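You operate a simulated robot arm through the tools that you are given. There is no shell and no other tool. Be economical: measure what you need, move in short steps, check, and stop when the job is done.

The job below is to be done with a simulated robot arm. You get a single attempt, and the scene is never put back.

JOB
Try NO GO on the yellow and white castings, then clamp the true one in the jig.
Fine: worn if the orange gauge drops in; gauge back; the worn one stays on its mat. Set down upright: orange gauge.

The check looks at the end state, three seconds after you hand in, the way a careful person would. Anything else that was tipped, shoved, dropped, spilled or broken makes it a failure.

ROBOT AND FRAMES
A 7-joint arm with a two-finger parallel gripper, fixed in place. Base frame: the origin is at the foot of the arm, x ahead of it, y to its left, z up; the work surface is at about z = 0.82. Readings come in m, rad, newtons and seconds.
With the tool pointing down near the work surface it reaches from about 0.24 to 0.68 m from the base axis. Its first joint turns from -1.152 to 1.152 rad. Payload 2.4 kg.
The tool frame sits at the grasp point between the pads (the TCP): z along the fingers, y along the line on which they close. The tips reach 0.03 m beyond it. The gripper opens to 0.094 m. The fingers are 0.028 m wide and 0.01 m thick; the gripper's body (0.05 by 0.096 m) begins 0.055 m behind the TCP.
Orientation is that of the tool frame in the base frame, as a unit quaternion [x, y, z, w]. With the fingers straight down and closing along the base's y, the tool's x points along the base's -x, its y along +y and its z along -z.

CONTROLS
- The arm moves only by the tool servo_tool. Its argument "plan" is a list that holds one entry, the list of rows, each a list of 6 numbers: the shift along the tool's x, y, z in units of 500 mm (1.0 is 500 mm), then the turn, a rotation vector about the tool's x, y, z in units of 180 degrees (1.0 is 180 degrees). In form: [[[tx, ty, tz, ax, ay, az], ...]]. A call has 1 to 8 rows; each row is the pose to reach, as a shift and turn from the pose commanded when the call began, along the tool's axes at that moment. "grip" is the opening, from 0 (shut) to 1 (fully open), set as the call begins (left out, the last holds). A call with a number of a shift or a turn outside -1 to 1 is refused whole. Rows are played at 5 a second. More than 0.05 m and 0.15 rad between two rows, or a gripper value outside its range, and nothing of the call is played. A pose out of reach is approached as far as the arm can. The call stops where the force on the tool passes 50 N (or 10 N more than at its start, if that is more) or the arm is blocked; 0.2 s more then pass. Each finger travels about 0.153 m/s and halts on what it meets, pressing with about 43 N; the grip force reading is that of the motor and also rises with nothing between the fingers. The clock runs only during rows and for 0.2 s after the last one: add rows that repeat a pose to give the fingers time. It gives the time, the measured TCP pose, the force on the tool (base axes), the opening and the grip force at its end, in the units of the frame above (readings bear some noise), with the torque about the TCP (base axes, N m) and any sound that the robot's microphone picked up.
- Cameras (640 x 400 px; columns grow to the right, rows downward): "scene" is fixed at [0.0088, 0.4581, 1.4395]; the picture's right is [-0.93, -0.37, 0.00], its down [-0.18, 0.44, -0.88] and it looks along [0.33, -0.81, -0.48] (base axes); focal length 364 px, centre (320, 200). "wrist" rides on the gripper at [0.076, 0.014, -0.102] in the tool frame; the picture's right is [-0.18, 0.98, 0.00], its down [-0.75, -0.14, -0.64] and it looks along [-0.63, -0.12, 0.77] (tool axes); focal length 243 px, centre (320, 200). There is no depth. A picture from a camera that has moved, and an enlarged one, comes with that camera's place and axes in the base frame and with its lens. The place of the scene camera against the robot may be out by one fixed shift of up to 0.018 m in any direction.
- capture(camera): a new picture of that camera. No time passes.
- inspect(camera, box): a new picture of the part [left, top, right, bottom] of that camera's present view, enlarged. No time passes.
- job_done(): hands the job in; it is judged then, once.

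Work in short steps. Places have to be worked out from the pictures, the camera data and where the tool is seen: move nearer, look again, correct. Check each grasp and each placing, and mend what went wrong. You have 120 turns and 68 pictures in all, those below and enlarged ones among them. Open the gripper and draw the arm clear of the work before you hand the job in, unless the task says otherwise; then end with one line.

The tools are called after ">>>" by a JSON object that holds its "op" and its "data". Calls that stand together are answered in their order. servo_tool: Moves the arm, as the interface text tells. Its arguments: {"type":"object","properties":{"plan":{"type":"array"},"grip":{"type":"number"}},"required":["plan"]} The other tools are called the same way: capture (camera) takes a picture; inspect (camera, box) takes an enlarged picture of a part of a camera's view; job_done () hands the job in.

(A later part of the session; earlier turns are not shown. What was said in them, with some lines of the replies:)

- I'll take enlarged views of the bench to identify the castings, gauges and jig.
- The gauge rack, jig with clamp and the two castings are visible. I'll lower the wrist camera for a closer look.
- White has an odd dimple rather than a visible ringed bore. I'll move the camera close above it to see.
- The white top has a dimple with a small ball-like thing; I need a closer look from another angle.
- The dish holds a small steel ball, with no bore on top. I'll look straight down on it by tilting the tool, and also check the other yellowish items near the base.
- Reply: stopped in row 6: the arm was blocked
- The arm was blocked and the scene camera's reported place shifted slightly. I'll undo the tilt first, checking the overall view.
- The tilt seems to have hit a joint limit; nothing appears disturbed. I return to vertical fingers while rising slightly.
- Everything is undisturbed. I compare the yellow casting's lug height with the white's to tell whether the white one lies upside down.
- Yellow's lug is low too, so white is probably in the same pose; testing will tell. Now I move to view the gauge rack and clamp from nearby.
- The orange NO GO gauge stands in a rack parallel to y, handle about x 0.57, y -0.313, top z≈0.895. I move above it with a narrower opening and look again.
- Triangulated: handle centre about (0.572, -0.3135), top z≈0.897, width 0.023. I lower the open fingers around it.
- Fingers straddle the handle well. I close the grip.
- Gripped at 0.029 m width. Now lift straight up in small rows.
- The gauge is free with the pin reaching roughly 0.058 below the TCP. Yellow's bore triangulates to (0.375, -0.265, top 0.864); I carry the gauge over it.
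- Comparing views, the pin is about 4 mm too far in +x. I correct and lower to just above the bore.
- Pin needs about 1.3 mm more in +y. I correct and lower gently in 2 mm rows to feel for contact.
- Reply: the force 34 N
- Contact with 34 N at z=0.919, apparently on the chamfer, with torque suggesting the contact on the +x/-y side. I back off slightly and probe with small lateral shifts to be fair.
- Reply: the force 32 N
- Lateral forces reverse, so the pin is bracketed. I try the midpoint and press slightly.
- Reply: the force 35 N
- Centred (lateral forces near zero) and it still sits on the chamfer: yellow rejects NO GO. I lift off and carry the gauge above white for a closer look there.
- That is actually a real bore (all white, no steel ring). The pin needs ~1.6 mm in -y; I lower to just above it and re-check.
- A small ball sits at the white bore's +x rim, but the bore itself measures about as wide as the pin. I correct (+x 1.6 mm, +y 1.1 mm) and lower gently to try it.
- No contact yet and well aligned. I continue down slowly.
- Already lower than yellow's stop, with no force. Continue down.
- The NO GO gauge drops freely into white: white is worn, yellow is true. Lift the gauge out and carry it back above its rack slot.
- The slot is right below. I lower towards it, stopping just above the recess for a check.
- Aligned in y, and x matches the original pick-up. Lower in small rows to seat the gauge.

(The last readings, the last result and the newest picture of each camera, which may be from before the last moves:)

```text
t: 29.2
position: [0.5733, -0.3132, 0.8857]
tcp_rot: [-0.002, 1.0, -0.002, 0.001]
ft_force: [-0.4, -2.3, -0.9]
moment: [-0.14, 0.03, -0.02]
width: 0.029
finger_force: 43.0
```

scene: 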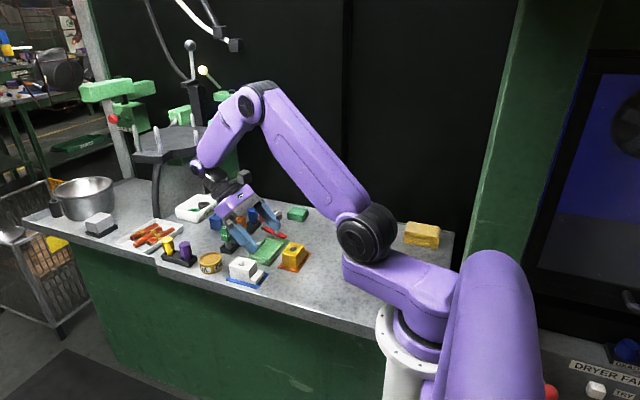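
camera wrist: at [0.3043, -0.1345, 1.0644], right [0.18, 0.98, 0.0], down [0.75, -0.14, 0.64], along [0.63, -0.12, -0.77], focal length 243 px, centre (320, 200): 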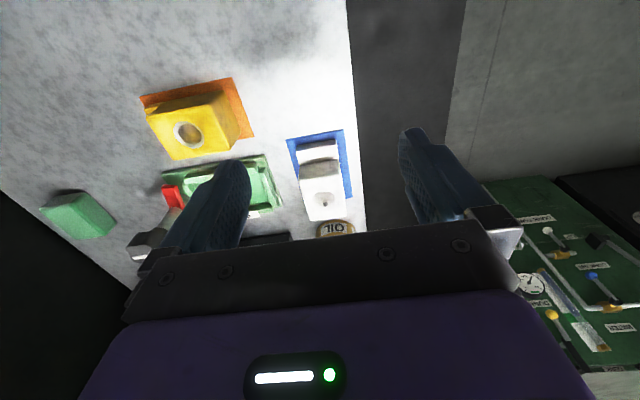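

>>> {"op": "servo_tool", "data": {"plan": [[[0, 0, 0.002, 0, 0, 0], [0, 0, 0.004, 0, 0, 0], [0, 0, 0.004, 0, 0, 0]]]}}

>>> {"op": "inspect", "data": {"camera": "scene", "box": [220, 195, 280, 245]}}

```text
t: 30.0
position: [0.5745, -0.3138, 0.8837]
tcp_rot: [-0.003, 1.0, 0.0, -0.001]
ft_force: [-3.0, -0.9, 1.0]
moment: [-0.05, 0.13, -0.02]
width: 0.0291
finger_force: 43.0
```

```text
8.00 times, centred on (250, 220) of scene
camera zoom: at [0.0087, 0.4581, 1.4395], right [-0.93, -0.37, 0.0], down [-0.18, 0.44, -0.88], along [0.33, -0.81, -0.48], focal length 2912 px, centre (880, 40)
```

zoom: 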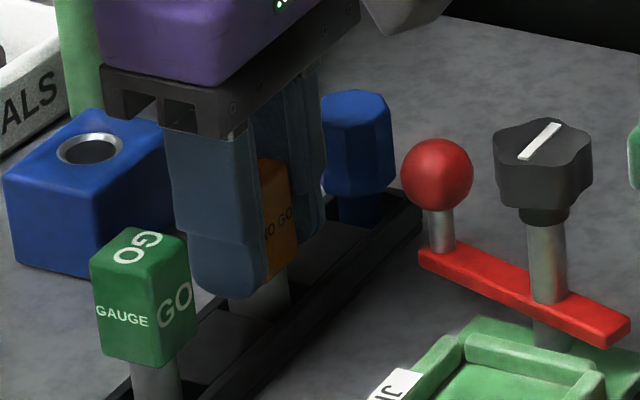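

>>> {"op": "servo_tool", "data": {"plan": [[[0, 0, 0.002, 0, 0, 0], [0, 0, 0.004, 0, 0, 0], [0, 0, 0.004, 0, 0, 0]]]}}

```text
t: 30.8
position: [0.5738, -0.3127, 0.8806]
tcp_rot: [-0.002, 1.0, -0.001, -0.001]
ft_force: [-3.3, 0.2, 0.6]
moment: [0.01, 0.11, 0.03]
width: 0.0294
finger_force: 42.9
```

No floor contact yet (the gauge likely slid up a few mm in the grip at yellow). I continue down a little with a tiny -x relief.

>>> {"op": "servo_tool", "data": {"plan": [[[0.0015, 0, 0.002, 0, 0, 0], [0.0015, 0, 0.004, 0, 0, 0], [0.0015, 0, 0.006, 0, 0, 0], [0.0015, 0, 0.006, 0, 0, 0]]]}}

>>> {"op": "inspect", "data": {"camera": "wrist", "box": [240, 80, 400, 230]}}

```text
t: 31.8
position: [0.5722, -0.3143, 0.8816]
tcp_rot: [-0.002, 1.0, -0.003, 0.002]
ft_force: [-1.6, 2.5, 25.6]
moment: [0.18, -0.14, -0.01]
width: 0.0293
finger_force: 43.5
```

```text
2.67 times, centred on (320, 155) of wrist
camera zoom: at [0.496, -0.2983, 0.9837], right [0.18, 0.98, 0.0], down [0.75, -0.13, 0.65], along [0.63, -0.12, -0.76], focal length 647 px, centre (320, 320)
```

zoom: 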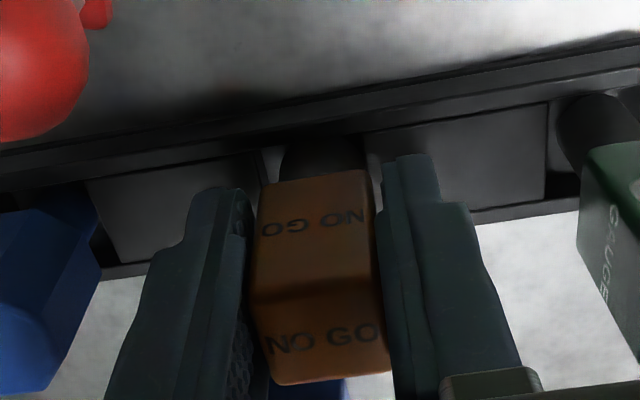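

Floor contact reached. I relieve the load by 1.5 mm and open to 0.05 m.

>>> {"op": "servo_tool", "data": {"plan": [[[0, 0, -0.004, 0, 0, 0], [0, 0, -0.004, 0, 0, 0]]]}}

>>> {"op": "servo_tool", "data": {"plan": [[[0, 0, 0, 0, 0, 0], [0, 0, 0, 0, 0, 0]]], "grip": 0.55}}

>>> {"op": "servo_tool", "data": {"plan": [[[0, 0, -0.05, 0, 0, 0], [0, 0, -0.1, 0, 0, 0], [0, 0, -0.15, 0, 0, 0], [0, 0, -0.22, 0, 0, 0], [0, 0, -0.22, 0, 0, 0]]]}}

>>> {"op": "inspect", "data": {"camera": "scene", "box": [195, 185, 315, 260]}}

```text
t: 32.4
position: [0.5742, -0.313, 0.8807]
tcp_rot: [-0.003, 1.0, -0.002, 0.002]
ft_force: [5.6, -0.9, 12.8]
moment: [-0.03, -0.42, -0.02]
width: 0.0287
finger_force: 43.4
```

```text
t: 33.0
position: [0.572, -0.3128, 0.8809]
tcp_rot: [-0.002, 1.0, -0.001, -0.001]
ft_force: [0.5, -0.5, -0.2]
moment: [0.01, -0.03, 0.04]
width: 0.0516
finger_force: 0.1
```

```text
t: 34.2
position: [0.5736, -0.3137, 0.9937]
tcp_rot: [-0.002, 1.0, -0.002, 0.0]
ft_force: [-0.7, -0.5, -0.1]
moment: [-0.03, -0.02, 0.0]
width: 0.0516
finger_force: 0.0
```

```text
5.33 times, centred on (255, 222) of scene
camera zoom: at [0.0088, 0.4581, 1.4395], right [-0.93, -0.37, 0.0], down [-0.18, 0.44, -0.88], along [0.33, -0.81, -0.48], focal length 1941 px, centre (667, 80)
```

zoom: 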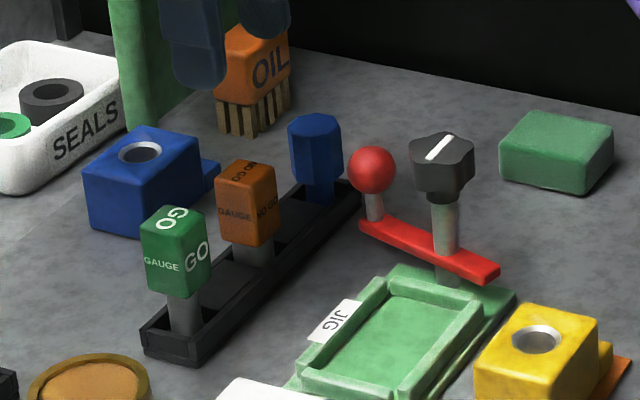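

Gauge is back upright in the rack. Next I look closely at the clamp and the jig pocket.

>>> {"op": "servo_tool", "data": {"plan": [[[0.09, 0.002, 0, 0, 0, 0], [0.18, 0.004, 0, 0, 0, 0], [0.27, 0.006, 0, 0, 0, 0], [0.36, 0.008, 0.02, 0, 0, 0], [0.431, 0.01, 0.045, 0, 0, 0], [0.431, 0.01, 0.045, 0, 0, 0]]], "grip": 1}}

>>> {"op": "inspect", "data": {"camera": "wrist", "box": [240, 110, 420, 240]}}

>>> {"op": "inspect", "data": {"camera": "scene", "box": [245, 200, 315, 260]}}

```text
t: 35.6
position: [0.3573, -0.3088, 0.9687]
tcp_rot: [-0.002, 1.0, -0.001, -0.001]
ft_force: [0.0, -0.6, -0.3]
moment: [0.03, 0.04, 0.01]
width: 0.094
finger_force: 0.1
```

```text
3.08 times, centred on (330, 175) of wrist
camera zoom: at [0.2808, -0.294, 1.0708], right [0.18, 0.98, 0.0], down [0.75, -0.13, 0.64], along [0.63, -0.12, -0.77], focal length 746 px, centre (289, 277)
```

zoom: 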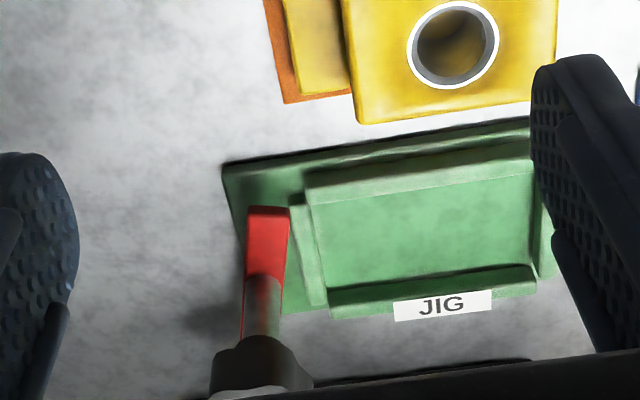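

```text
6.67 times, centred on (280, 230) of scene
camera zoom: at [0.0088, 0.4581, 1.4395], right [-0.93, -0.37, 0.0], down [-0.18, 0.44, -0.88], along [0.33, -0.81, -0.48], focal length 2427 px, centre (587, 0)
```

zoom: 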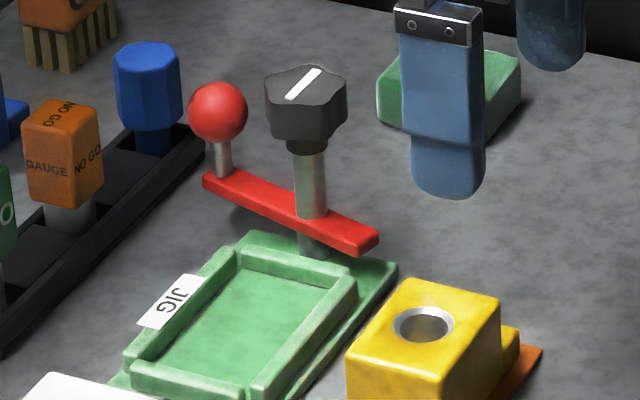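

Pocket spans about x 0.445–0.489, y -0.317 to -0.231, and the clamp arm sits at lug height at the -y end, so yellow goes in as oriented (lug to -y). I move over yellow and lower the open fingers on its ±y faces, tips above the lug.

>>> {"op": "servo_tool", "data": {"plan": [[[-0.0324, 0.045, 0, 0, 0, 0], [-0.0324, 0.0896, 0.02, 0, 0, 0], [-0.0324, 0.0896, 0.07, 0, 0, 0], [-0.0324, 0.0896, 0.12, 0, 0, 0], [-0.0324, 0.0896, 0.16, 0, 0, 0], [-0.0324, 0.0896, 0.182, 0, 0, 0], [-0.0324, 0.0896, 0.182, 0, 0, 0]]]}}

>>> {"op": "capture", "data": {"camera": "wrist"}}

>>> {"op": "inspect", "data": {"camera": "scene", "box": [265, 210, 335, 275]}}

```text
t: 37.2
position: [0.3723, -0.2629, 0.8776]
tcp_rot: [-0.003, 1.0, -0.001, 0.001]
ft_force: [0.3, 0.2, 0.1]
moment: [0.02, 0.0, 0.02]
width: 0.0941
finger_force: 0.0
```

```text
19 pictures are left
camera wrist: at [0.2959, -0.2489, 0.9799], right [0.18, 0.98, 0.0], down [0.75, -0.14, 0.64], along [0.63, -0.12, -0.77], focal length 243 px, centre (320, 200)
```

wrist: 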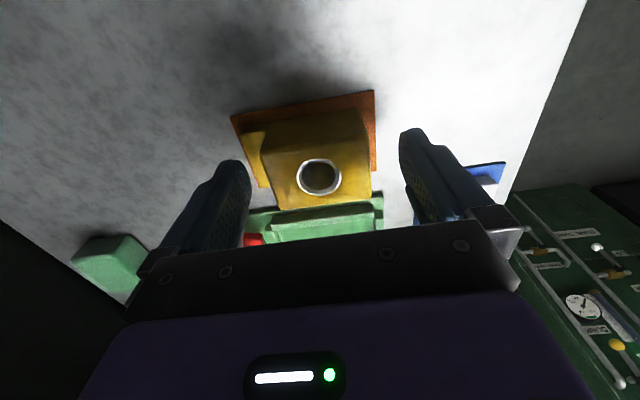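

```text
6.15 times, centred on (300, 242) of scene
camera zoom: at [0.0088, 0.4581, 1.4395], right [-0.93, -0.37, 0.0], down [-0.18, 0.44, -0.88], along [0.33, -0.81, -0.48], focal length 2240 px, centre (443, -62)
```

zoom: 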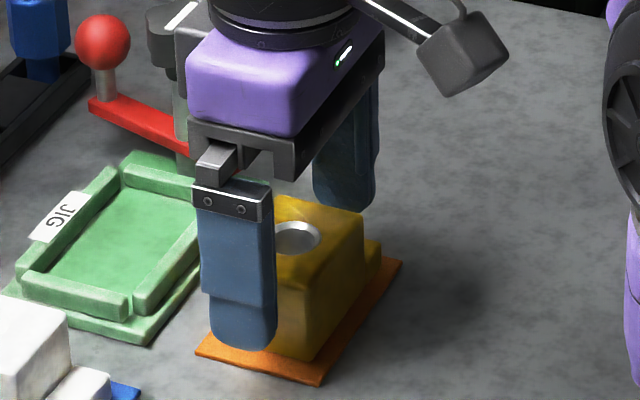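

Well centred. Close the grip.

>>> {"op": "servo_tool", "data": {"plan": [[[0, 0, 0, 0, 0, 0], [0, 0, 0, 0, 0, 0], [0, 0, 0, 0, 0, 0]]], "grip": 0}}

```text
t: 38.0
position: [0.3722, -0.264, 0.8773]
tcp_rot: [-0.002, 1.0, -0.002, 0.0]
ft_force: [0.6, -1.8, 0.7]
moment: [-0.03, -0.1, -0.04]
width: 0.0595
finger_force: 42.7
```

Gripped at 0.0595 m. Lift, then move +x over the jig pocket and look.

>>> {"op": "servo_tool", "data": {"plan": [[[0, 0, -0.03, 0, 0, 0], [0, 0, -0.07, 0, 0, 0], [0, 0, -0.1, 0, 0, 0], [-0.06, 0, -0.1, 0, 0, 0], [-0.12, 0, -0.1, 0, 0, 0], [-0.189, -0.002, -0.1, 0, 0, 0], [-0.189, -0.002, -0.1, 0, 0, 0]]]}}

>>> {"op": "inspect", "data": {"camera": "wrist", "box": [230, 90, 410, 230]}}

>>> {"op": "inspect", "data": {"camera": "scene", "box": [235, 205, 315, 270]}}

```text
t: 39.6
position: [0.4677, -0.2653, 0.9265]
tcp_rot: [-0.003, 1.0, 0.0, -0.001]
ft_force: [0.4, 0.2, 0.2]
moment: [0.02, 0.02, 0.01]
width: 0.0
finger_force: 33.0
```

```text
2.86 times, centred on (320, 160) of wrist
camera zoom: at [0.3912, -0.2512, 1.0297], right [0.18, 0.98, 0.0], down [0.76, -0.14, 0.64], along [0.63, -0.12, -0.77], focal length 693 px, centre (320, 314)
```

zoom: 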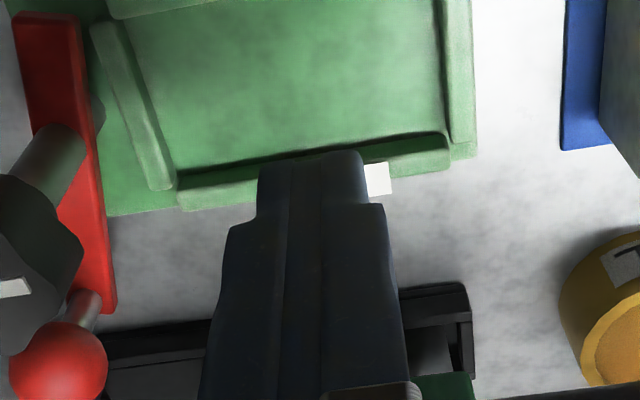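

```text
6.15 times, centred on (275, 238) of scene
camera zoom: at [0.0088, 0.4581, 1.4395], right [-0.93, -0.37, 0.0], down [-0.18, 0.44, -0.88], along [0.33, -0.81, -0.48], focal length 2240 px, centre (597, -31)
```

zoom: 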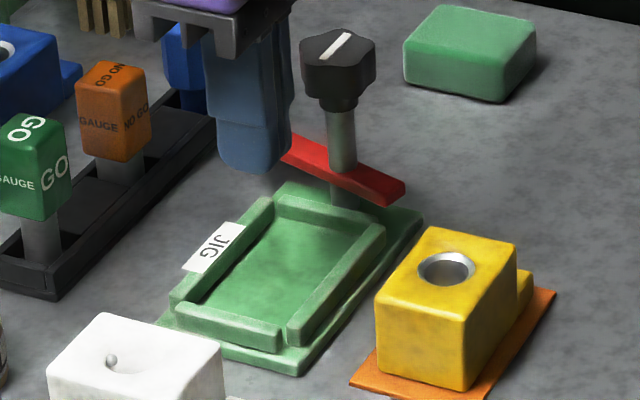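

The grip was too shallow and slid off; yellow is still upright on its mat, undisturbed. I'll re-grip deeper across its narrow ±x faces, so I rise, move back over yellow and yaw the tool 90°.

>>> {"op": "servo_tool", "data": {"plan": [[[0, 0, -0.08, 0, 0, 0.045], [0.03, 0, -0.1, 0, 0, 0.09], [0.06, 0, -0.1, 0, 0, 0.135], [0.1, 0, -0.1, 0, 0, 0.18], [0.14, 0, -0.1, 0, 0, 0.225], [0.17, 0.002, -0.1, 0, 0, 0.27], [0.1884, 0.003, -0.1, 0, 0, 0.315], [0.1884, 0.003, -0.1, 0, 0, 0.36]]], "grip": 0.8}}

>>> {"op": "servo_tool", "data": {"plan": [[[0, 0, 0, 0, 0, 0.045], [0, 0, 0, 0, 0, 0.09], [0, 0, 0, 0, 0, 0.14], [0, 0, 0, 0, 0, 0.14]]]}}

```text
t: 41.4
position: [0.3731, -0.2647, 0.9775]
tcp_rot: [0.535, 0.845, -0.001, 0.0]
ft_force: [-0.2, 0.7, -0.1]
moment: [-0.01, 0.05, -0.01]
width: 0.0752
finger_force: 0.1
```

```text
refused: row 3 steps farther than a row can; nothing moved
```

>>> {"op": "servo_tool", "data": {"plan": [[[0, 0, 0, 0, 0, 0.045], [0, 0, 0, 0, 0, 0.09], [0, 0, 0, 0, 0, 0.135], [0, 0, 0, 0, 0, 0.1415], [0, 0, 0, 0, 0, 0.1415]]]}}

>>> {"op": "capture", "data": {"camera": "wrist"}}

```text
t: 42.6
position: [0.3718, -0.2632, 0.9788]
tcp_rot: [0.707, 0.707, -0.001, 0.001]
ft_force: [0.0, 0.4, -0.2]
moment: [0.02, -0.03, 0.0]
width: 0.0751
finger_force: 0.1
```

```text
15 pictures are left
camera wrist: at [0.3865, -0.1862, 1.0807], right [0.98, -0.18, 0.0], down [-0.14, -0.75, 0.64], along [-0.12, -0.63, -0.77], focal length 243 px, centre (320, 200)
```

wrist: 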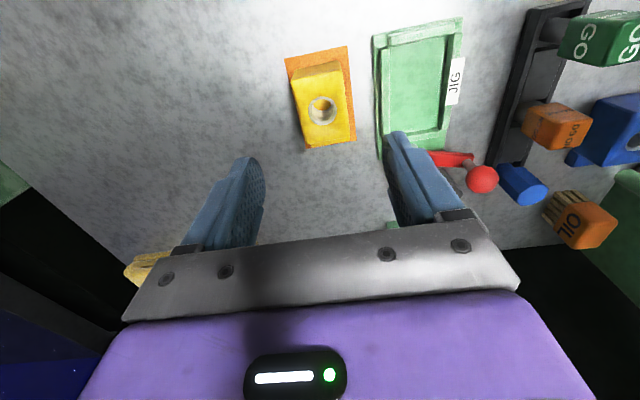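

Bore seen at (0.374, -0.262), untouched. I lower the yawed fingers around the ±x faces to a deeper grip.

>>> {"op": "servo_tool", "data": {"plan": [[[0, 0.003, 0.05, 0, 0, 0], [0, 0.003, 0.1, 0, 0, 0], [0, 0.003, 0.15, 0, 0, 0], [0, 0.003, 0.19, 0, 0, 0], [0, 0.003, 0.21, 0, 0, 0], [0, 0.003, 0.226, 0, 0, 0], [0, 0.003, 0.226, 0, 0, 0]]], "grip": 0.7}}

>>> {"op": "inspect", "data": {"camera": "scene", "box": [245, 205, 335, 280]}}

```text
t: 44.2
position: [0.3746, -0.2649, 0.8645]
tcp_rot: [0.707, 0.707, 0.0, 0.001]
ft_force: [0.1, -0.3, 0.2]
moment: [-0.04, 0.0, -0.04]
width: 0.0657
finger_force: 0.1
```

```text
5.33 times, centred on (290, 242) of scene
camera zoom: at [0.0088, 0.4581, 1.4395], right [-0.93, -0.37, 0.0], down [-0.18, 0.44, -0.88], along [0.33, -0.81, -0.48], focal length 1941 px, centre (480, -27)
```

zoom: 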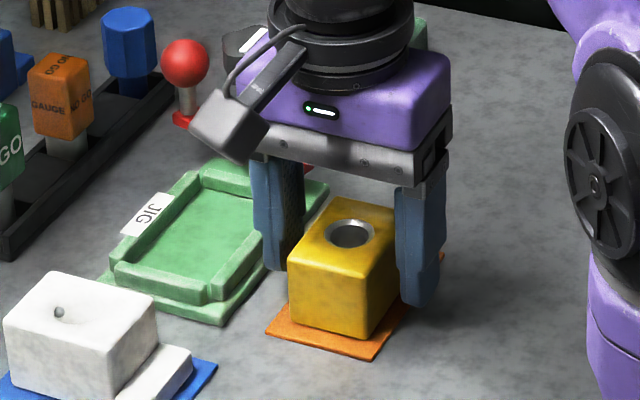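

Good placement. Close, and lift a small test height while reading the opening.

>>> {"op": "servo_tool", "data": {"plan": [[[0, 0, 0, 0, 0, 0], [0, 0, 0, 0, 0, 0], [0, 0, 0, 0, 0, 0]]], "grip": 0}}

>>> {"op": "servo_tool", "data": {"plan": [[[0, 0, -0.01, 0, 0, 0], [0, 0, -0.02, 0, 0, 0], [0, 0, -0.03, 0, 0, 0], [0, 0, -0.03, 0, 0, 0]]]}}

```text
t: 45.0
position: [0.3742, -0.2649, 0.8653]
tcp_rot: [0.707, 0.707, 0.0, 0.0]
ft_force: [0.6, -0.2, -0.1]
moment: [0.06, -0.01, -0.01]
width: 0.0479
finger_force: 43.5
```

```text
t: 46.0
position: [0.3756, -0.2637, 0.8794]
tcp_rot: [0.707, 0.707, 0.0, 0.001]
ft_force: [-0.4, -1.3, -2.6]
moment: [0.02, 0.01, 0.06]
width: 0.048
finger_force: 43.4
```

Held now (about 2.6 N weight, opening 0.048). I lift higher and move +x to above the pocket centre (x≈0.464).

>>> {"op": "servo_tool", "data": {"plan": [[[0, 0, -0.04, 0, 0, 0], [0, 0, -0.08, 0, 0, 0], [0.001, 0.06, -0.08, 0, 0, 0], [0.002, 0.12, -0.08, 0, 0, 0], [0.002, 0.179, -0.08, 0, 0, 0], [0.002, 0.179, -0.045, 0, 0, 0], [0.002, 0.179, -0.045, 0, 0, 0]]]}}

>>> {"op": "inspect", "data": {"camera": "scene", "box": [225, 205, 305, 270]}}

>>> {"op": "inspect", "data": {"camera": "wrist", "box": [240, 80, 400, 220]}}

```text
t: 47.6
position: [0.4648, -0.2617, 0.9021]
tcp_rot: [0.707, 0.708, -0.001, 0.0]
ft_force: [-1.0, 0.0, -2.0]
moment: [0.01, 0.0, -0.01]
width: 0.048
finger_force: 43.2
```

```text
6.15 times, centred on (265, 238) of scene
camera zoom: at [0.0088, 0.4581, 1.4395], right [-0.93, -0.37, 0.0], down [-0.18, 0.44, -0.88], along [0.33, -0.81, -0.48], focal length 2240 px, centre (658, -31)
```

zoom: 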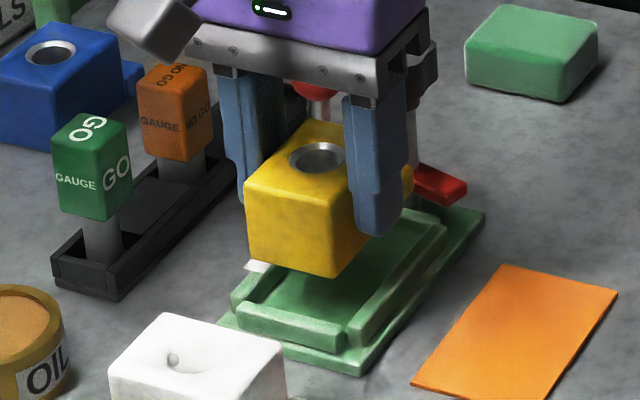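

```text
2.86 times, centred on (320, 150) of wrist
camera zoom: at [0.4792, -0.185, 1.005], right [0.98, -0.18, 0.0], down [-0.14, -0.75, 0.64], along [-0.12, -0.63, -0.77], focal length 693 px, centre (320, 343)
```

zoom: 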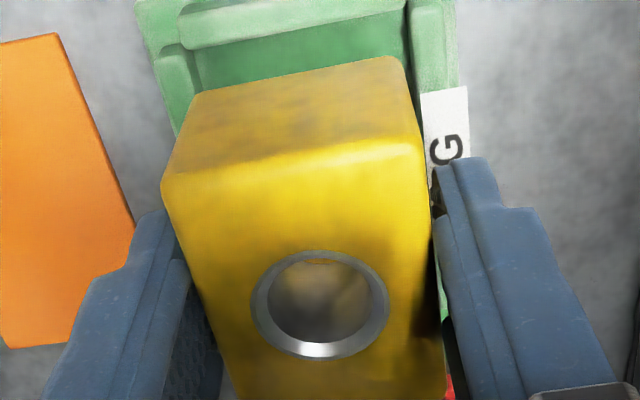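

Casting sits centred over the pocket with ~3 mm margins in y and ~1 mm in x. Lower gently.

>>> {"op": "servo_tool", "data": {"plan": [[[0, 0, 0.012, 0, 0, 0], [0, 0, 0.024, 0, 0, 0], [0, 0, 0.034, 0, 0, 0], [0, 0, 0.042, 0, 0, 0], [0, 0, 0.05, 0, 0, 0], [0, 0, 0.056, 0, 0, 0], [0, 0, 0.056, 0, 0, 0]]]}}

```text
t: 49.2
position: [0.4651, -0.2626, 0.8738]
tcp_rot: [0.707, 0.707, 0.0, 0.001]
ft_force: [-0.5, 0.6, -2.0]
moment: [0.04, -0.01, 0.0]
width: 0.0482
finger_force: 43.0
```

No contact with the rails; continue slowly to the floor.

>>> {"op": "servo_tool", "data": {"plan": [[[0, 0, 0.003, 0, 0, 0], [0, 0, 0.006, 0, 0, 0], [0, 0, 0.009, 0, 0, 0], [0, 0, 0.012, 0, 0, 0], [0, 0, 0.012, 0, 0, 0]]]}}

>>> {"op": "inspect", "data": {"camera": "scene", "box": [225, 205, 305, 270]}}

```text
t: 50.4
position: [0.4642, -0.2624, 0.8713]
tcp_rot: [0.707, 0.708, 0.0, 0.001]
ft_force: [-8.2, 8.7, 38.1]
moment: [0.85, 0.52, -0.08]
width: 0.0481
finger_force: 43.5
```

```text
6.15 times, centred on (265, 238) of scene
camera zoom: at [0.008, 0.4586, 1.4393], right [-0.93, -0.37, 0.0], down [-0.18, 0.44, -0.88], along [0.33, -0.81, -0.48], focal length 2240 px, centre (658, -31)
```

zoom: 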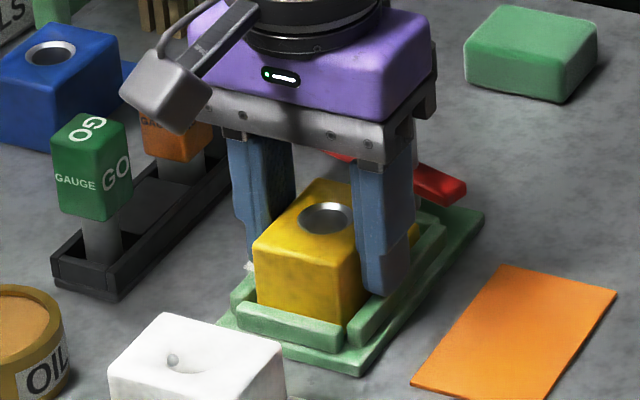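

Seated on the pocket floor (contact at the predicted height). Relieve the load and open modestly, then lift off.

>>> {"op": "servo_tool", "data": {"plan": [[[0, 0, -0.006, 0, 0, 0], [0, 0, -0.006, 0, 0, 0]]]}}

>>> {"op": "servo_tool", "data": {"plan": [[[0, 0, 0, 0, 0, 0], [0, 0, 0, 0, 0, 0]]], "grip": 0.68}}

>>> {"op": "servo_tool", "data": {"plan": [[[0, 0, -0.04, 0, 0, 0], [0, 0, -0.09, 0, 0, 0], [0, 0, -0.15, 0, 0, 0], [0.06, 0, -0.21, 0, 0, 0], [0.1, 0, -0.25, 0, 0, 0], [0.1, 0, -0.25, 0, 0, 0]]]}}

>>> {"op": "inspect", "data": {"camera": "wrist", "box": [220, 60, 440, 240]}}

>>> {"op": "inspect", "data": {"camera": "scene", "box": [235, 200, 305, 260]}}

```text
t: 51.0
position: [0.4637, -0.2627, 0.8696]
tcp_rot: [0.707, 0.707, -0.001, 0.0]
ft_force: [0.2, -0.8, -2.4]
moment: [-0.01, 0.01, 0.02]
width: 0.048
finger_force: 43.1
```

```text
t: 51.6
position: [0.4632, -0.2626, 0.8726]
tcp_rot: [0.707, 0.707, 0.0, 0.001]
ft_force: [0.8, -0.1, -0.1]
moment: [-0.01, -0.03, 0.02]
width: 0.064
finger_force: 0.1
```

```text
t: 53.0
position: [0.4642, -0.2123, 0.9972]
tcp_rot: [0.707, 0.707, -0.001, -0.001]
ft_force: [0.4, 0.0, 0.0]
moment: [0.0, -0.01, -0.02]
width: 0.064
finger_force: 0.0
```

```text
2.22 times, centred on (330, 150) of wrist
camera zoom: at [0.4791, -0.1353, 1.0998], right [0.98, -0.18, 0.0], down [-0.14, -0.75, 0.64], along [-0.12, -0.63, -0.77], focal length 539 px, centre (298, 311)
```

zoom: 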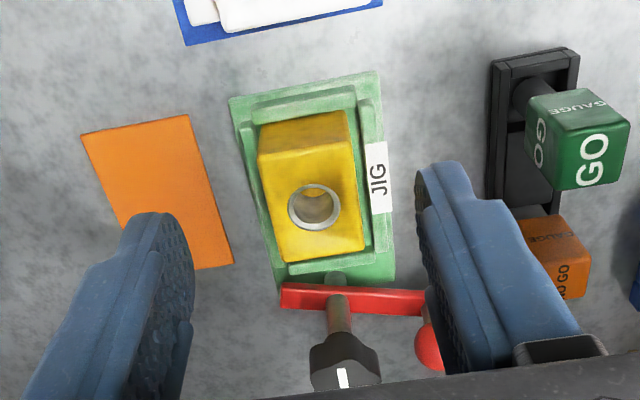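

```text
6.67 times, centred on (270, 230) of scene
camera zoom: at [0.0088, 0.4581, 1.4395], right [-0.93, -0.37, 0.0], down [-0.18, 0.44, -0.88], along [0.33, -0.81, -0.48], focal length 2427 px, centre (653, 0)
```

zoom: 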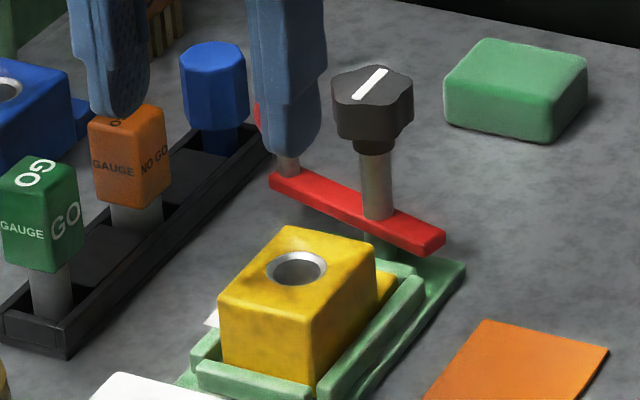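

Yellow is seated with the lug at the clamp end. The clamp arm pivots on the post at about (0.465, -0.338), with the ball handle near (0.517, -0.352); I'll close the fingers and bring them beside the ball on its +y side.

>>> {"op": "servo_tool", "data": {"plan": [[[-0.07, 0.035, 0, 0, 0, 0], [-0.14, 0.07, 0, 0, 0, 0], [-0.203, 0.1, 0, 0, 0, 0], [-0.203, 0.1, 0.06, 0, 0, 0], [-0.203, 0.1, 0.12, 0, 0, 0], [-0.203, 0.1, 0.17, 0, 0, 0], [-0.203, 0.1, 0.204, 0, 0, 0], [-0.203, 0.1, 0.204, 0, 0, 0]]], "grip": 0}}

>>> {"op": "inspect", "data": {"camera": "scene", "box": [225, 195, 305, 255]}}

```text
t: 54.8
position: [0.5147, -0.3135, 0.8951]
tcp_rot: [0.708, 0.706, 0.0, 0.001]
ft_force: [0.5, 0.7, 0.5]
moment: [0.0, -0.02, -0.01]
width: 0.0001
finger_force: 32.9
```

```text
6.67 times, centred on (265, 225) of scene
camera zoom: at [0.0088, 0.4581, 1.4395], right [-0.93, -0.37, 0.0], down [-0.18, 0.44, -0.88], along [0.33, -0.81, -0.48], focal length 2427 px, centre (687, 33)
```

zoom: 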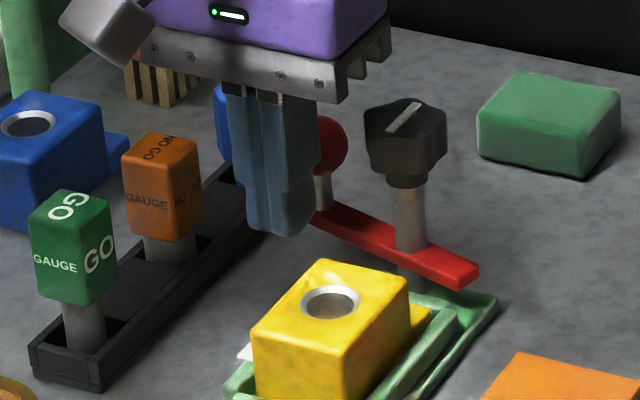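

Fingers are just in front of the ball. I push it slowly in -y along its arc and read the force.

>>> {"op": "servo_tool", "data": {"plan": [[[-0.015, 0.001, 0, 0, 0, 0], [-0.025, 0.002, 0, 0, 0, 0], [-0.035, 0.003, 0, 0, 0, 0], [-0.045, 0.003, 0, 0, 0, 0], [-0.045, 0.003, 0, 0, 0, 0]]]}}

>>> {"op": "inspect", "data": {"camera": "scene", "box": [225, 195, 305, 255]}}

```text
t: 56.0
position: [0.5146, -0.3367, 0.8944]
tcp_rot: [0.706, 0.708, -0.001, 0.001]
ft_force: [0.0, -0.8, -0.4]
moment: [0.0, 0.0, 0.0]
width: 0.0
finger_force: 33.4
```

```text
6.67 times, centred on (265, 225) of scene
camera zoom: at [0.0088, 0.4581, 1.4395], right [-0.93, -0.37, 0.0], down [-0.18, 0.44, -0.88], along [0.33, -0.81, -0.48], focal length 2427 px, centre (687, 33)
```

zoom: 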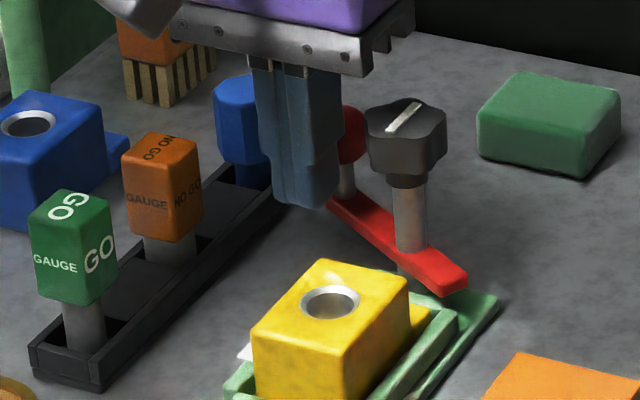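

The arm swings freely. Continue along the arc.

>>> {"op": "servo_tool", "data": {"plan": [[[-0.02, -0.001, 0, 0, 0, 0], [-0.04, -0.004, 0, 0, 0, 0], [-0.056, -0.012, 0, 0, 0, 0], [-0.07, -0.022, 0, 0, 0, 0], [-0.07, -0.022, 0, 0, 0, 0]]]}}

>>> {"op": "inspect", "data": {"camera": "wrist", "box": [200, 60, 440, 240]}}

```text
t: 57.2
position: [0.5051, -0.3712, 0.8948]
tcp_rot: [0.707, 0.707, -0.002, 0.001]
ft_force: [0.7, 0.7, 1.9]
moment: [-0.03, 0.03, -0.01]
width: 0.0
finger_force: 32.8
```

```text
2.22 times, centred on (320, 150) of wrist
camera zoom: at [0.5188, -0.2947, 0.9972], right [0.98, -0.18, 0.0], down [-0.14, -0.75, 0.64], along [-0.12, -0.63, -0.76], focal length 539 px, centre (320, 311)
```

zoom: 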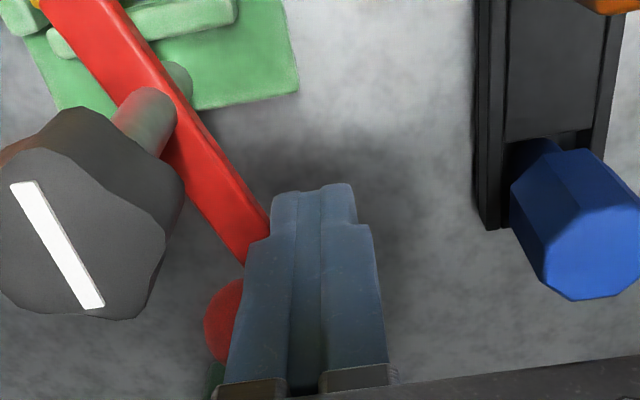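

The arm is most of the way round. Continue the last part of the arc.

>>> {"op": "servo_tool", "data": {"plan": [[[-0.012, -0.014, 0, 0, 0, 0], [-0.024, -0.028, 0, 0, 0, 0], [-0.03, -0.038, 0, 0, 0, 0], [-0.034, -0.046, 0, 0, 0, 0], [-0.034, -0.046, 0, 0, 0, 0]]]}}

>>> {"op": "inspect", "data": {"camera": "scene", "box": [235, 195, 315, 255]}}

```text
t: 58.4
position: [0.4867, -0.3858, 0.8961]
tcp_rot: [0.704, 0.71, 0.002, 0.003]
ft_force: [26.8, 9.2, -1.7]
moment: [0.08, -0.28, 0.12]
width: 0.0
finger_force: 33.1
```

```text
6.67 times, centred on (275, 225) of scene
camera zoom: at [0.0095, 0.4583, 1.4394], right [-0.93, -0.37, 0.0], down [-0.18, 0.44, -0.88], along [0.33, -0.81, -0.48], focal length 2427 px, centre (620, 33)
```

zoom: 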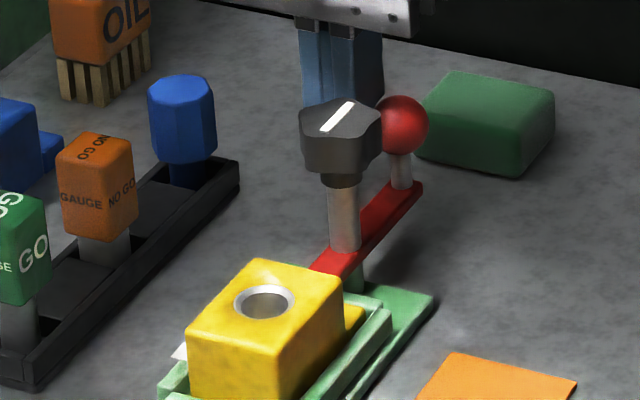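

The arm reached its stop (27 N) lying over the lug. Now I back off and rise, then unwind the yaw above the knob, which I'll try tightening clockwise.

>>> {"op": "servo_tool", "data": {"plan": [[[0, 0.03, 0, 0, 0, 0], [0, 0.03, -0.07, 0, 0, 0], [0, 0.02, -0.14, 0, 0, 0], [0.02, 0, -0.2, 0, 0, -0.045], [0.05, -0.02, -0.2, 0, 0, -0.09], [0.08, -0.03, -0.2, 0, 0, -0.135], [0.1, -0.034, -0.2, 0, 0, -0.18], [0.1, -0.034, -0.2, 0, 0, -0.225]]]}}

>>> {"op": "servo_tool", "data": {"plan": [[[0, 0, 0, 0, 0, -0.045], [0, 0, 0, 0, 0, -0.09], [0, 0, 0, 0, 0, -0.135], [0, 0, 0, 0, 0, -0.18], [0, 0, 0, 0, 0, -0.225], [0, 0, 0, 0, 0, -0.27], [0, 0, 0, 0, 0, -0.275], [0, 0, 0, 0, 0, -0.275]]], "grip": 0.54}}

>>> {"op": "inspect", "data": {"camera": "wrist", "box": [200, 70, 440, 240]}}

```text
t: 60.2
position: [0.4643, -0.3383, 0.9948]
tcp_rot: [0.418, 0.909, -0.001, 0.001]
ft_force: [0.5, -0.3, 0.6]
moment: [-0.03, -0.02, -0.02]
width: 0.0001
finger_force: 33.0
```

```text
t: 62.0
position: [0.4649, -0.3372, 0.9951]
tcp_rot: [-0.001, 1.0, -0.001, 0.0]
ft_force: [-1.0, -0.2, 0.3]
moment: [0.02, -0.02, 0.02]
width: 0.0508
finger_force: 0.0
```

```text
2.35 times, centred on (320, 155) of wrist
camera zoom: at [0.388, -0.3234, 1.0968], right [0.18, 0.98, 0.0], down [0.75, -0.14, 0.64], along [0.63, -0.12, -0.77], focal length 571 px, centre (320, 306)
```

zoom: 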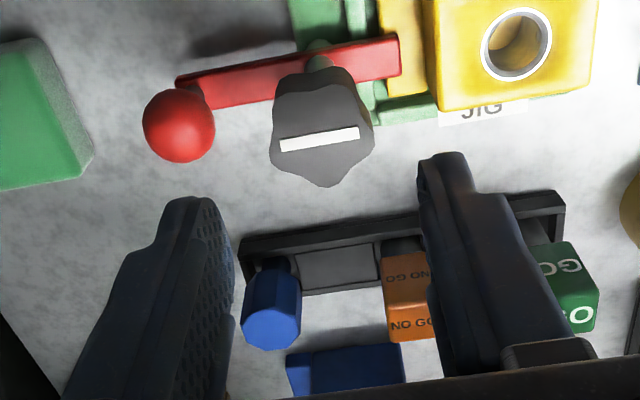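

Knob centre at (0.466, -0.338), arm over the lug. Lower onto the knob and grip it.

>>> {"op": "servo_tool", "data": {"plan": [[[-0.002, -0.002, 0.05, 0, 0, 0], [-0.002, -0.002, 0.1, 0, 0, 0], [-0.002, -0.002, 0.13, 0, 0, 0], [-0.002, -0.002, 0.148, 0, 0, 0], [-0.002, -0.002, 0.148, 0, 0, 0]]]}}

>>> {"op": "servo_tool", "data": {"plan": [[[0, 0, 0, 0, 0, 0], [0, 0, 0, 0, 0, 0], [0, 0, 0, 0, 0, 0]]], "grip": 0}}

```text
t: 63.2
position: [0.4653, -0.34, 0.9187]
tcp_rot: [0.0, 1.0, -0.001, 0.001]
ft_force: [0.2, 0.5, -0.1]
moment: [0.03, -0.02, 0.01]
width: 0.0506
finger_force: 0.2
```

```text
t: 64.0
position: [0.4661, -0.3403, 0.9188]
tcp_rot: [-0.001, 1.0, -0.001, -0.001]
ft_force: [0.7, 5.4, 0.5]
moment: [0.46, 0.04, -0.06]
width: 0.0354
finger_force: 44.9
```

Knob gripped (0.035 m). Turn clockwise (seen from above) a little and read the torque.

>>> {"op": "servo_tool", "data": {"plan": [[[0, 0.002, 0, 0, 0, 0.03], [0, 0.002, 0, 0, 0, 0.06], [0, 0.002, 0, 0, 0, 0.1], [0, 0.002, 0, 0, 0, 0.1]]]}}

```text
t: 65.0
position: [0.4649, -0.3382, 0.9189]
tcp_rot: [0.157, 0.988, 0.0, -0.001]
ft_force: [-3.0, 3.6, -15.4]
moment: [0.11, -0.81, -0.02]
width: 0.0356
finger_force: 45.5
```

The knob turns and pulls the tool down, so clockwise tightens. Continue, following it down slightly.

>>> {"op": "servo_tool", "data": {"plan": [[[0, 0, 0.002, 0, 0, 0.03], [0, 0, 0.003, 0, 0, 0.06], [0, 0, 0.004, 0, 0, 0.09], [0, 0, 0.004, 0, 0, 0.12], [0, 0, 0.004, 0, 0, 0.12]]]}}

```text
t: 66.2
position: [0.4644, -0.3394, 0.9195]
tcp_rot: [0.34, 0.94, -0.001, 0.002]
ft_force: [-2.9, 1.7, 10.6]
moment: [1.0, 0.85, 0.01]
width: 0.0359
finger_force: 45.1
```

>>> {"op": "servo_tool", "data": {"plan": [[[0, 0, -0.001, 0, 0, 0.04], [0, 0, -0.001, 0, 0, 0.08], [0, 0, -0.001, 0, 0, 0.12], [0, 0, -0.001, 0, 0, 0.16], [0, 0, -0.001, 0, 0, 0.2], [0, 0, -0.001, 0, 0, 0.24], [0, 0, -0.001, 0, 0, 0.28], [0, 0, -0.001, 0, 0, 0.28]]]}}

>>> {"op": "inspect", "data": {"camera": "scene", "box": [240, 195, 320, 255]}}

```text
t: 68.0
position: [0.4666, -0.3402, 0.9184]
tcp_rot: [0.707, 0.707, -0.001, 0.001]
ft_force: [-10.3, -1.4, 11.9]
moment: [-0.88, 0.17, 0.03]
width: 0.0356
finger_force: 45.1
```

```text
6.67 times, centred on (280, 225) of scene
camera zoom: at [0.0084, 0.4582, 1.4395], right [-0.93, -0.37, 0.0], down [-0.18, 0.44, -0.88], along [0.33, -0.81, -0.48], focal length 2427 px, centre (587, 33)
```

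zoom: 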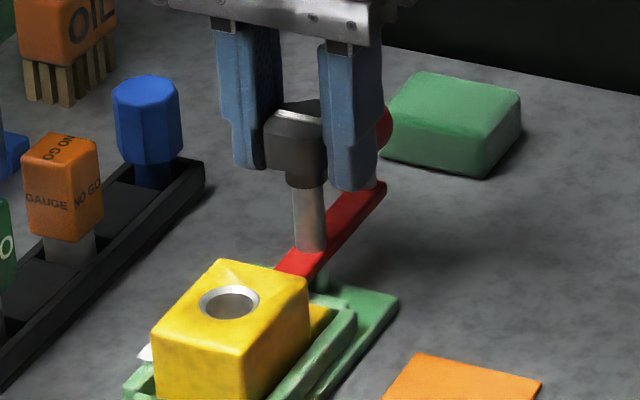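

Knob turned 90° with no resisting torque yet. Try a bit further, watching the torque.

>>> {"op": "servo_tool", "data": {"plan": [[[0, 0, 0, 0, 0, 0.04], [0, 0, 0, 0, 0, 0.08], [0, 0, 0, 0, 0, 0.12], [0, 0, 0, 0, 0, 0.16], [0, 0, 0, 0, 0, 0.16]]]}}

```text
t: 69.2
position: [0.466, -0.3366, 0.9187]
tcp_rot: [0.861, 0.509, -0.001, -0.001]
ft_force: [-8.1, 2.5, 3.0]
moment: [-0.06, -0.06, 0.71]
width: 0.0335
finger_force: 45.1
```

A clear resisting torque (0.7 N m) now: the knob is tight. Open, and rise straight up.

>>> {"op": "servo_tool", "data": {"plan": [[[0, 0, 0, 0, 0, 0], [0, 0, 0, 0, 0, 0]]], "grip": 0.57}}

>>> {"op": "servo_tool", "data": {"plan": [[[0, 0, -0.05, 0, 0, 0], [0, 0, -0.1, 0, 0, 0], [0, 0, -0.17, 0, 0, -0.04], [0, 0, -0.24, 0, 0, -0.08], [0, 0, -0.3, 0, 0, -0.12], [0, 0, -0.3, 0, 0, -0.16], [0, 0, -0.3, 0, 0, -0.16]]]}}

>>> {"op": "inspect", "data": {"camera": "scene", "box": [200, 185, 330, 285]}}

```text
t: 69.8
position: [0.4667, -0.3379, 0.9181]
tcp_rot: [0.861, 0.509, 0.0, 0.001]
ft_force: [-0.8, 0.0, 0.3]
moment: [-0.02, -0.01, 0.0]
width: 0.0535
finger_force: 0.0
```

```text
t: 71.4
position: [0.4649, -0.3373, 1.0693]
tcp_rot: [0.707, 0.707, 0.0, 0.001]
ft_force: [0.0, -0.3, -0.4]
moment: [0.0, 0.01, 0.02]
width: 0.0533
finger_force: 0.0
```

```text
4.00 times, centred on (265, 235) of scene
camera zoom: at [0.0088, 0.4581, 1.4395], right [-0.93, -0.37, 0.0], down [-0.18, 0.44, -0.88], along [0.33, -0.81, -0.48], focal length 1456 px, centre (540, 60)
```

zoom: 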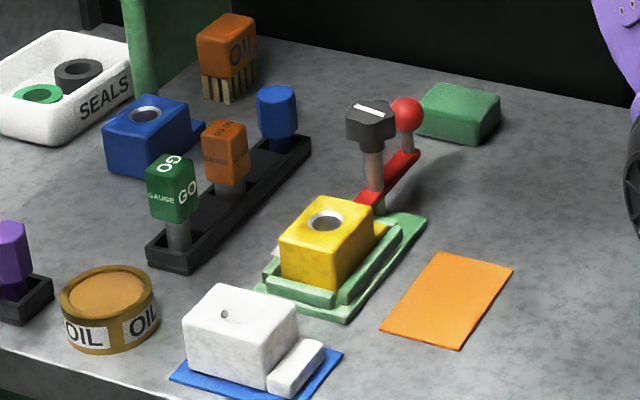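

Everything is in place; one last close check of the clamp on the lug.

>>> {"op": "inspect", "data": {"camera": "scene", "box": [265, 205, 315, 250]}}

```text
8.89 times, centred on (290, 228) of scene
camera zoom: at [0.0088, 0.4581, 1.4395], right [-0.93, -0.37, 0.0], down [-0.18, 0.44, -0.88], along [0.33, -0.81, -0.48], focal length 3236 px, centre (587, -44)
```

zoom: 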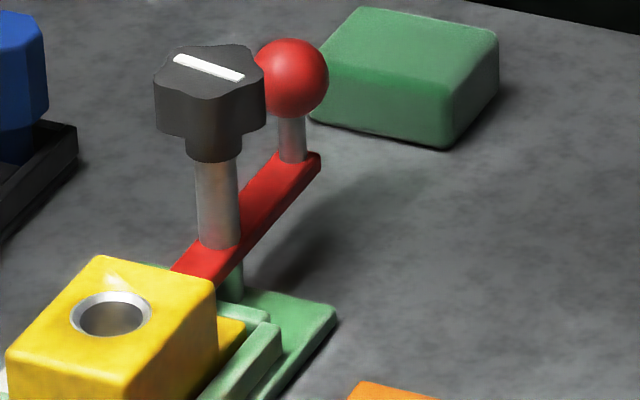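

The arm lies along y over the lug, the knob is tight, the gauge is upright in its rack, white is on its mat, and the gripper is open and clear. I hand in.

>>> {"op": "job_done", "data": {}}

```text
The job is handed in.
```

The orange NO GO gauge dropped into the white casting, so it is worn and stays on its mat. The gauge did not enter the yellow one, so yellow is the true casting: it is in the jig, with the clamp arm over its lug and the knob tightened. The gauge is back upright in its rack.
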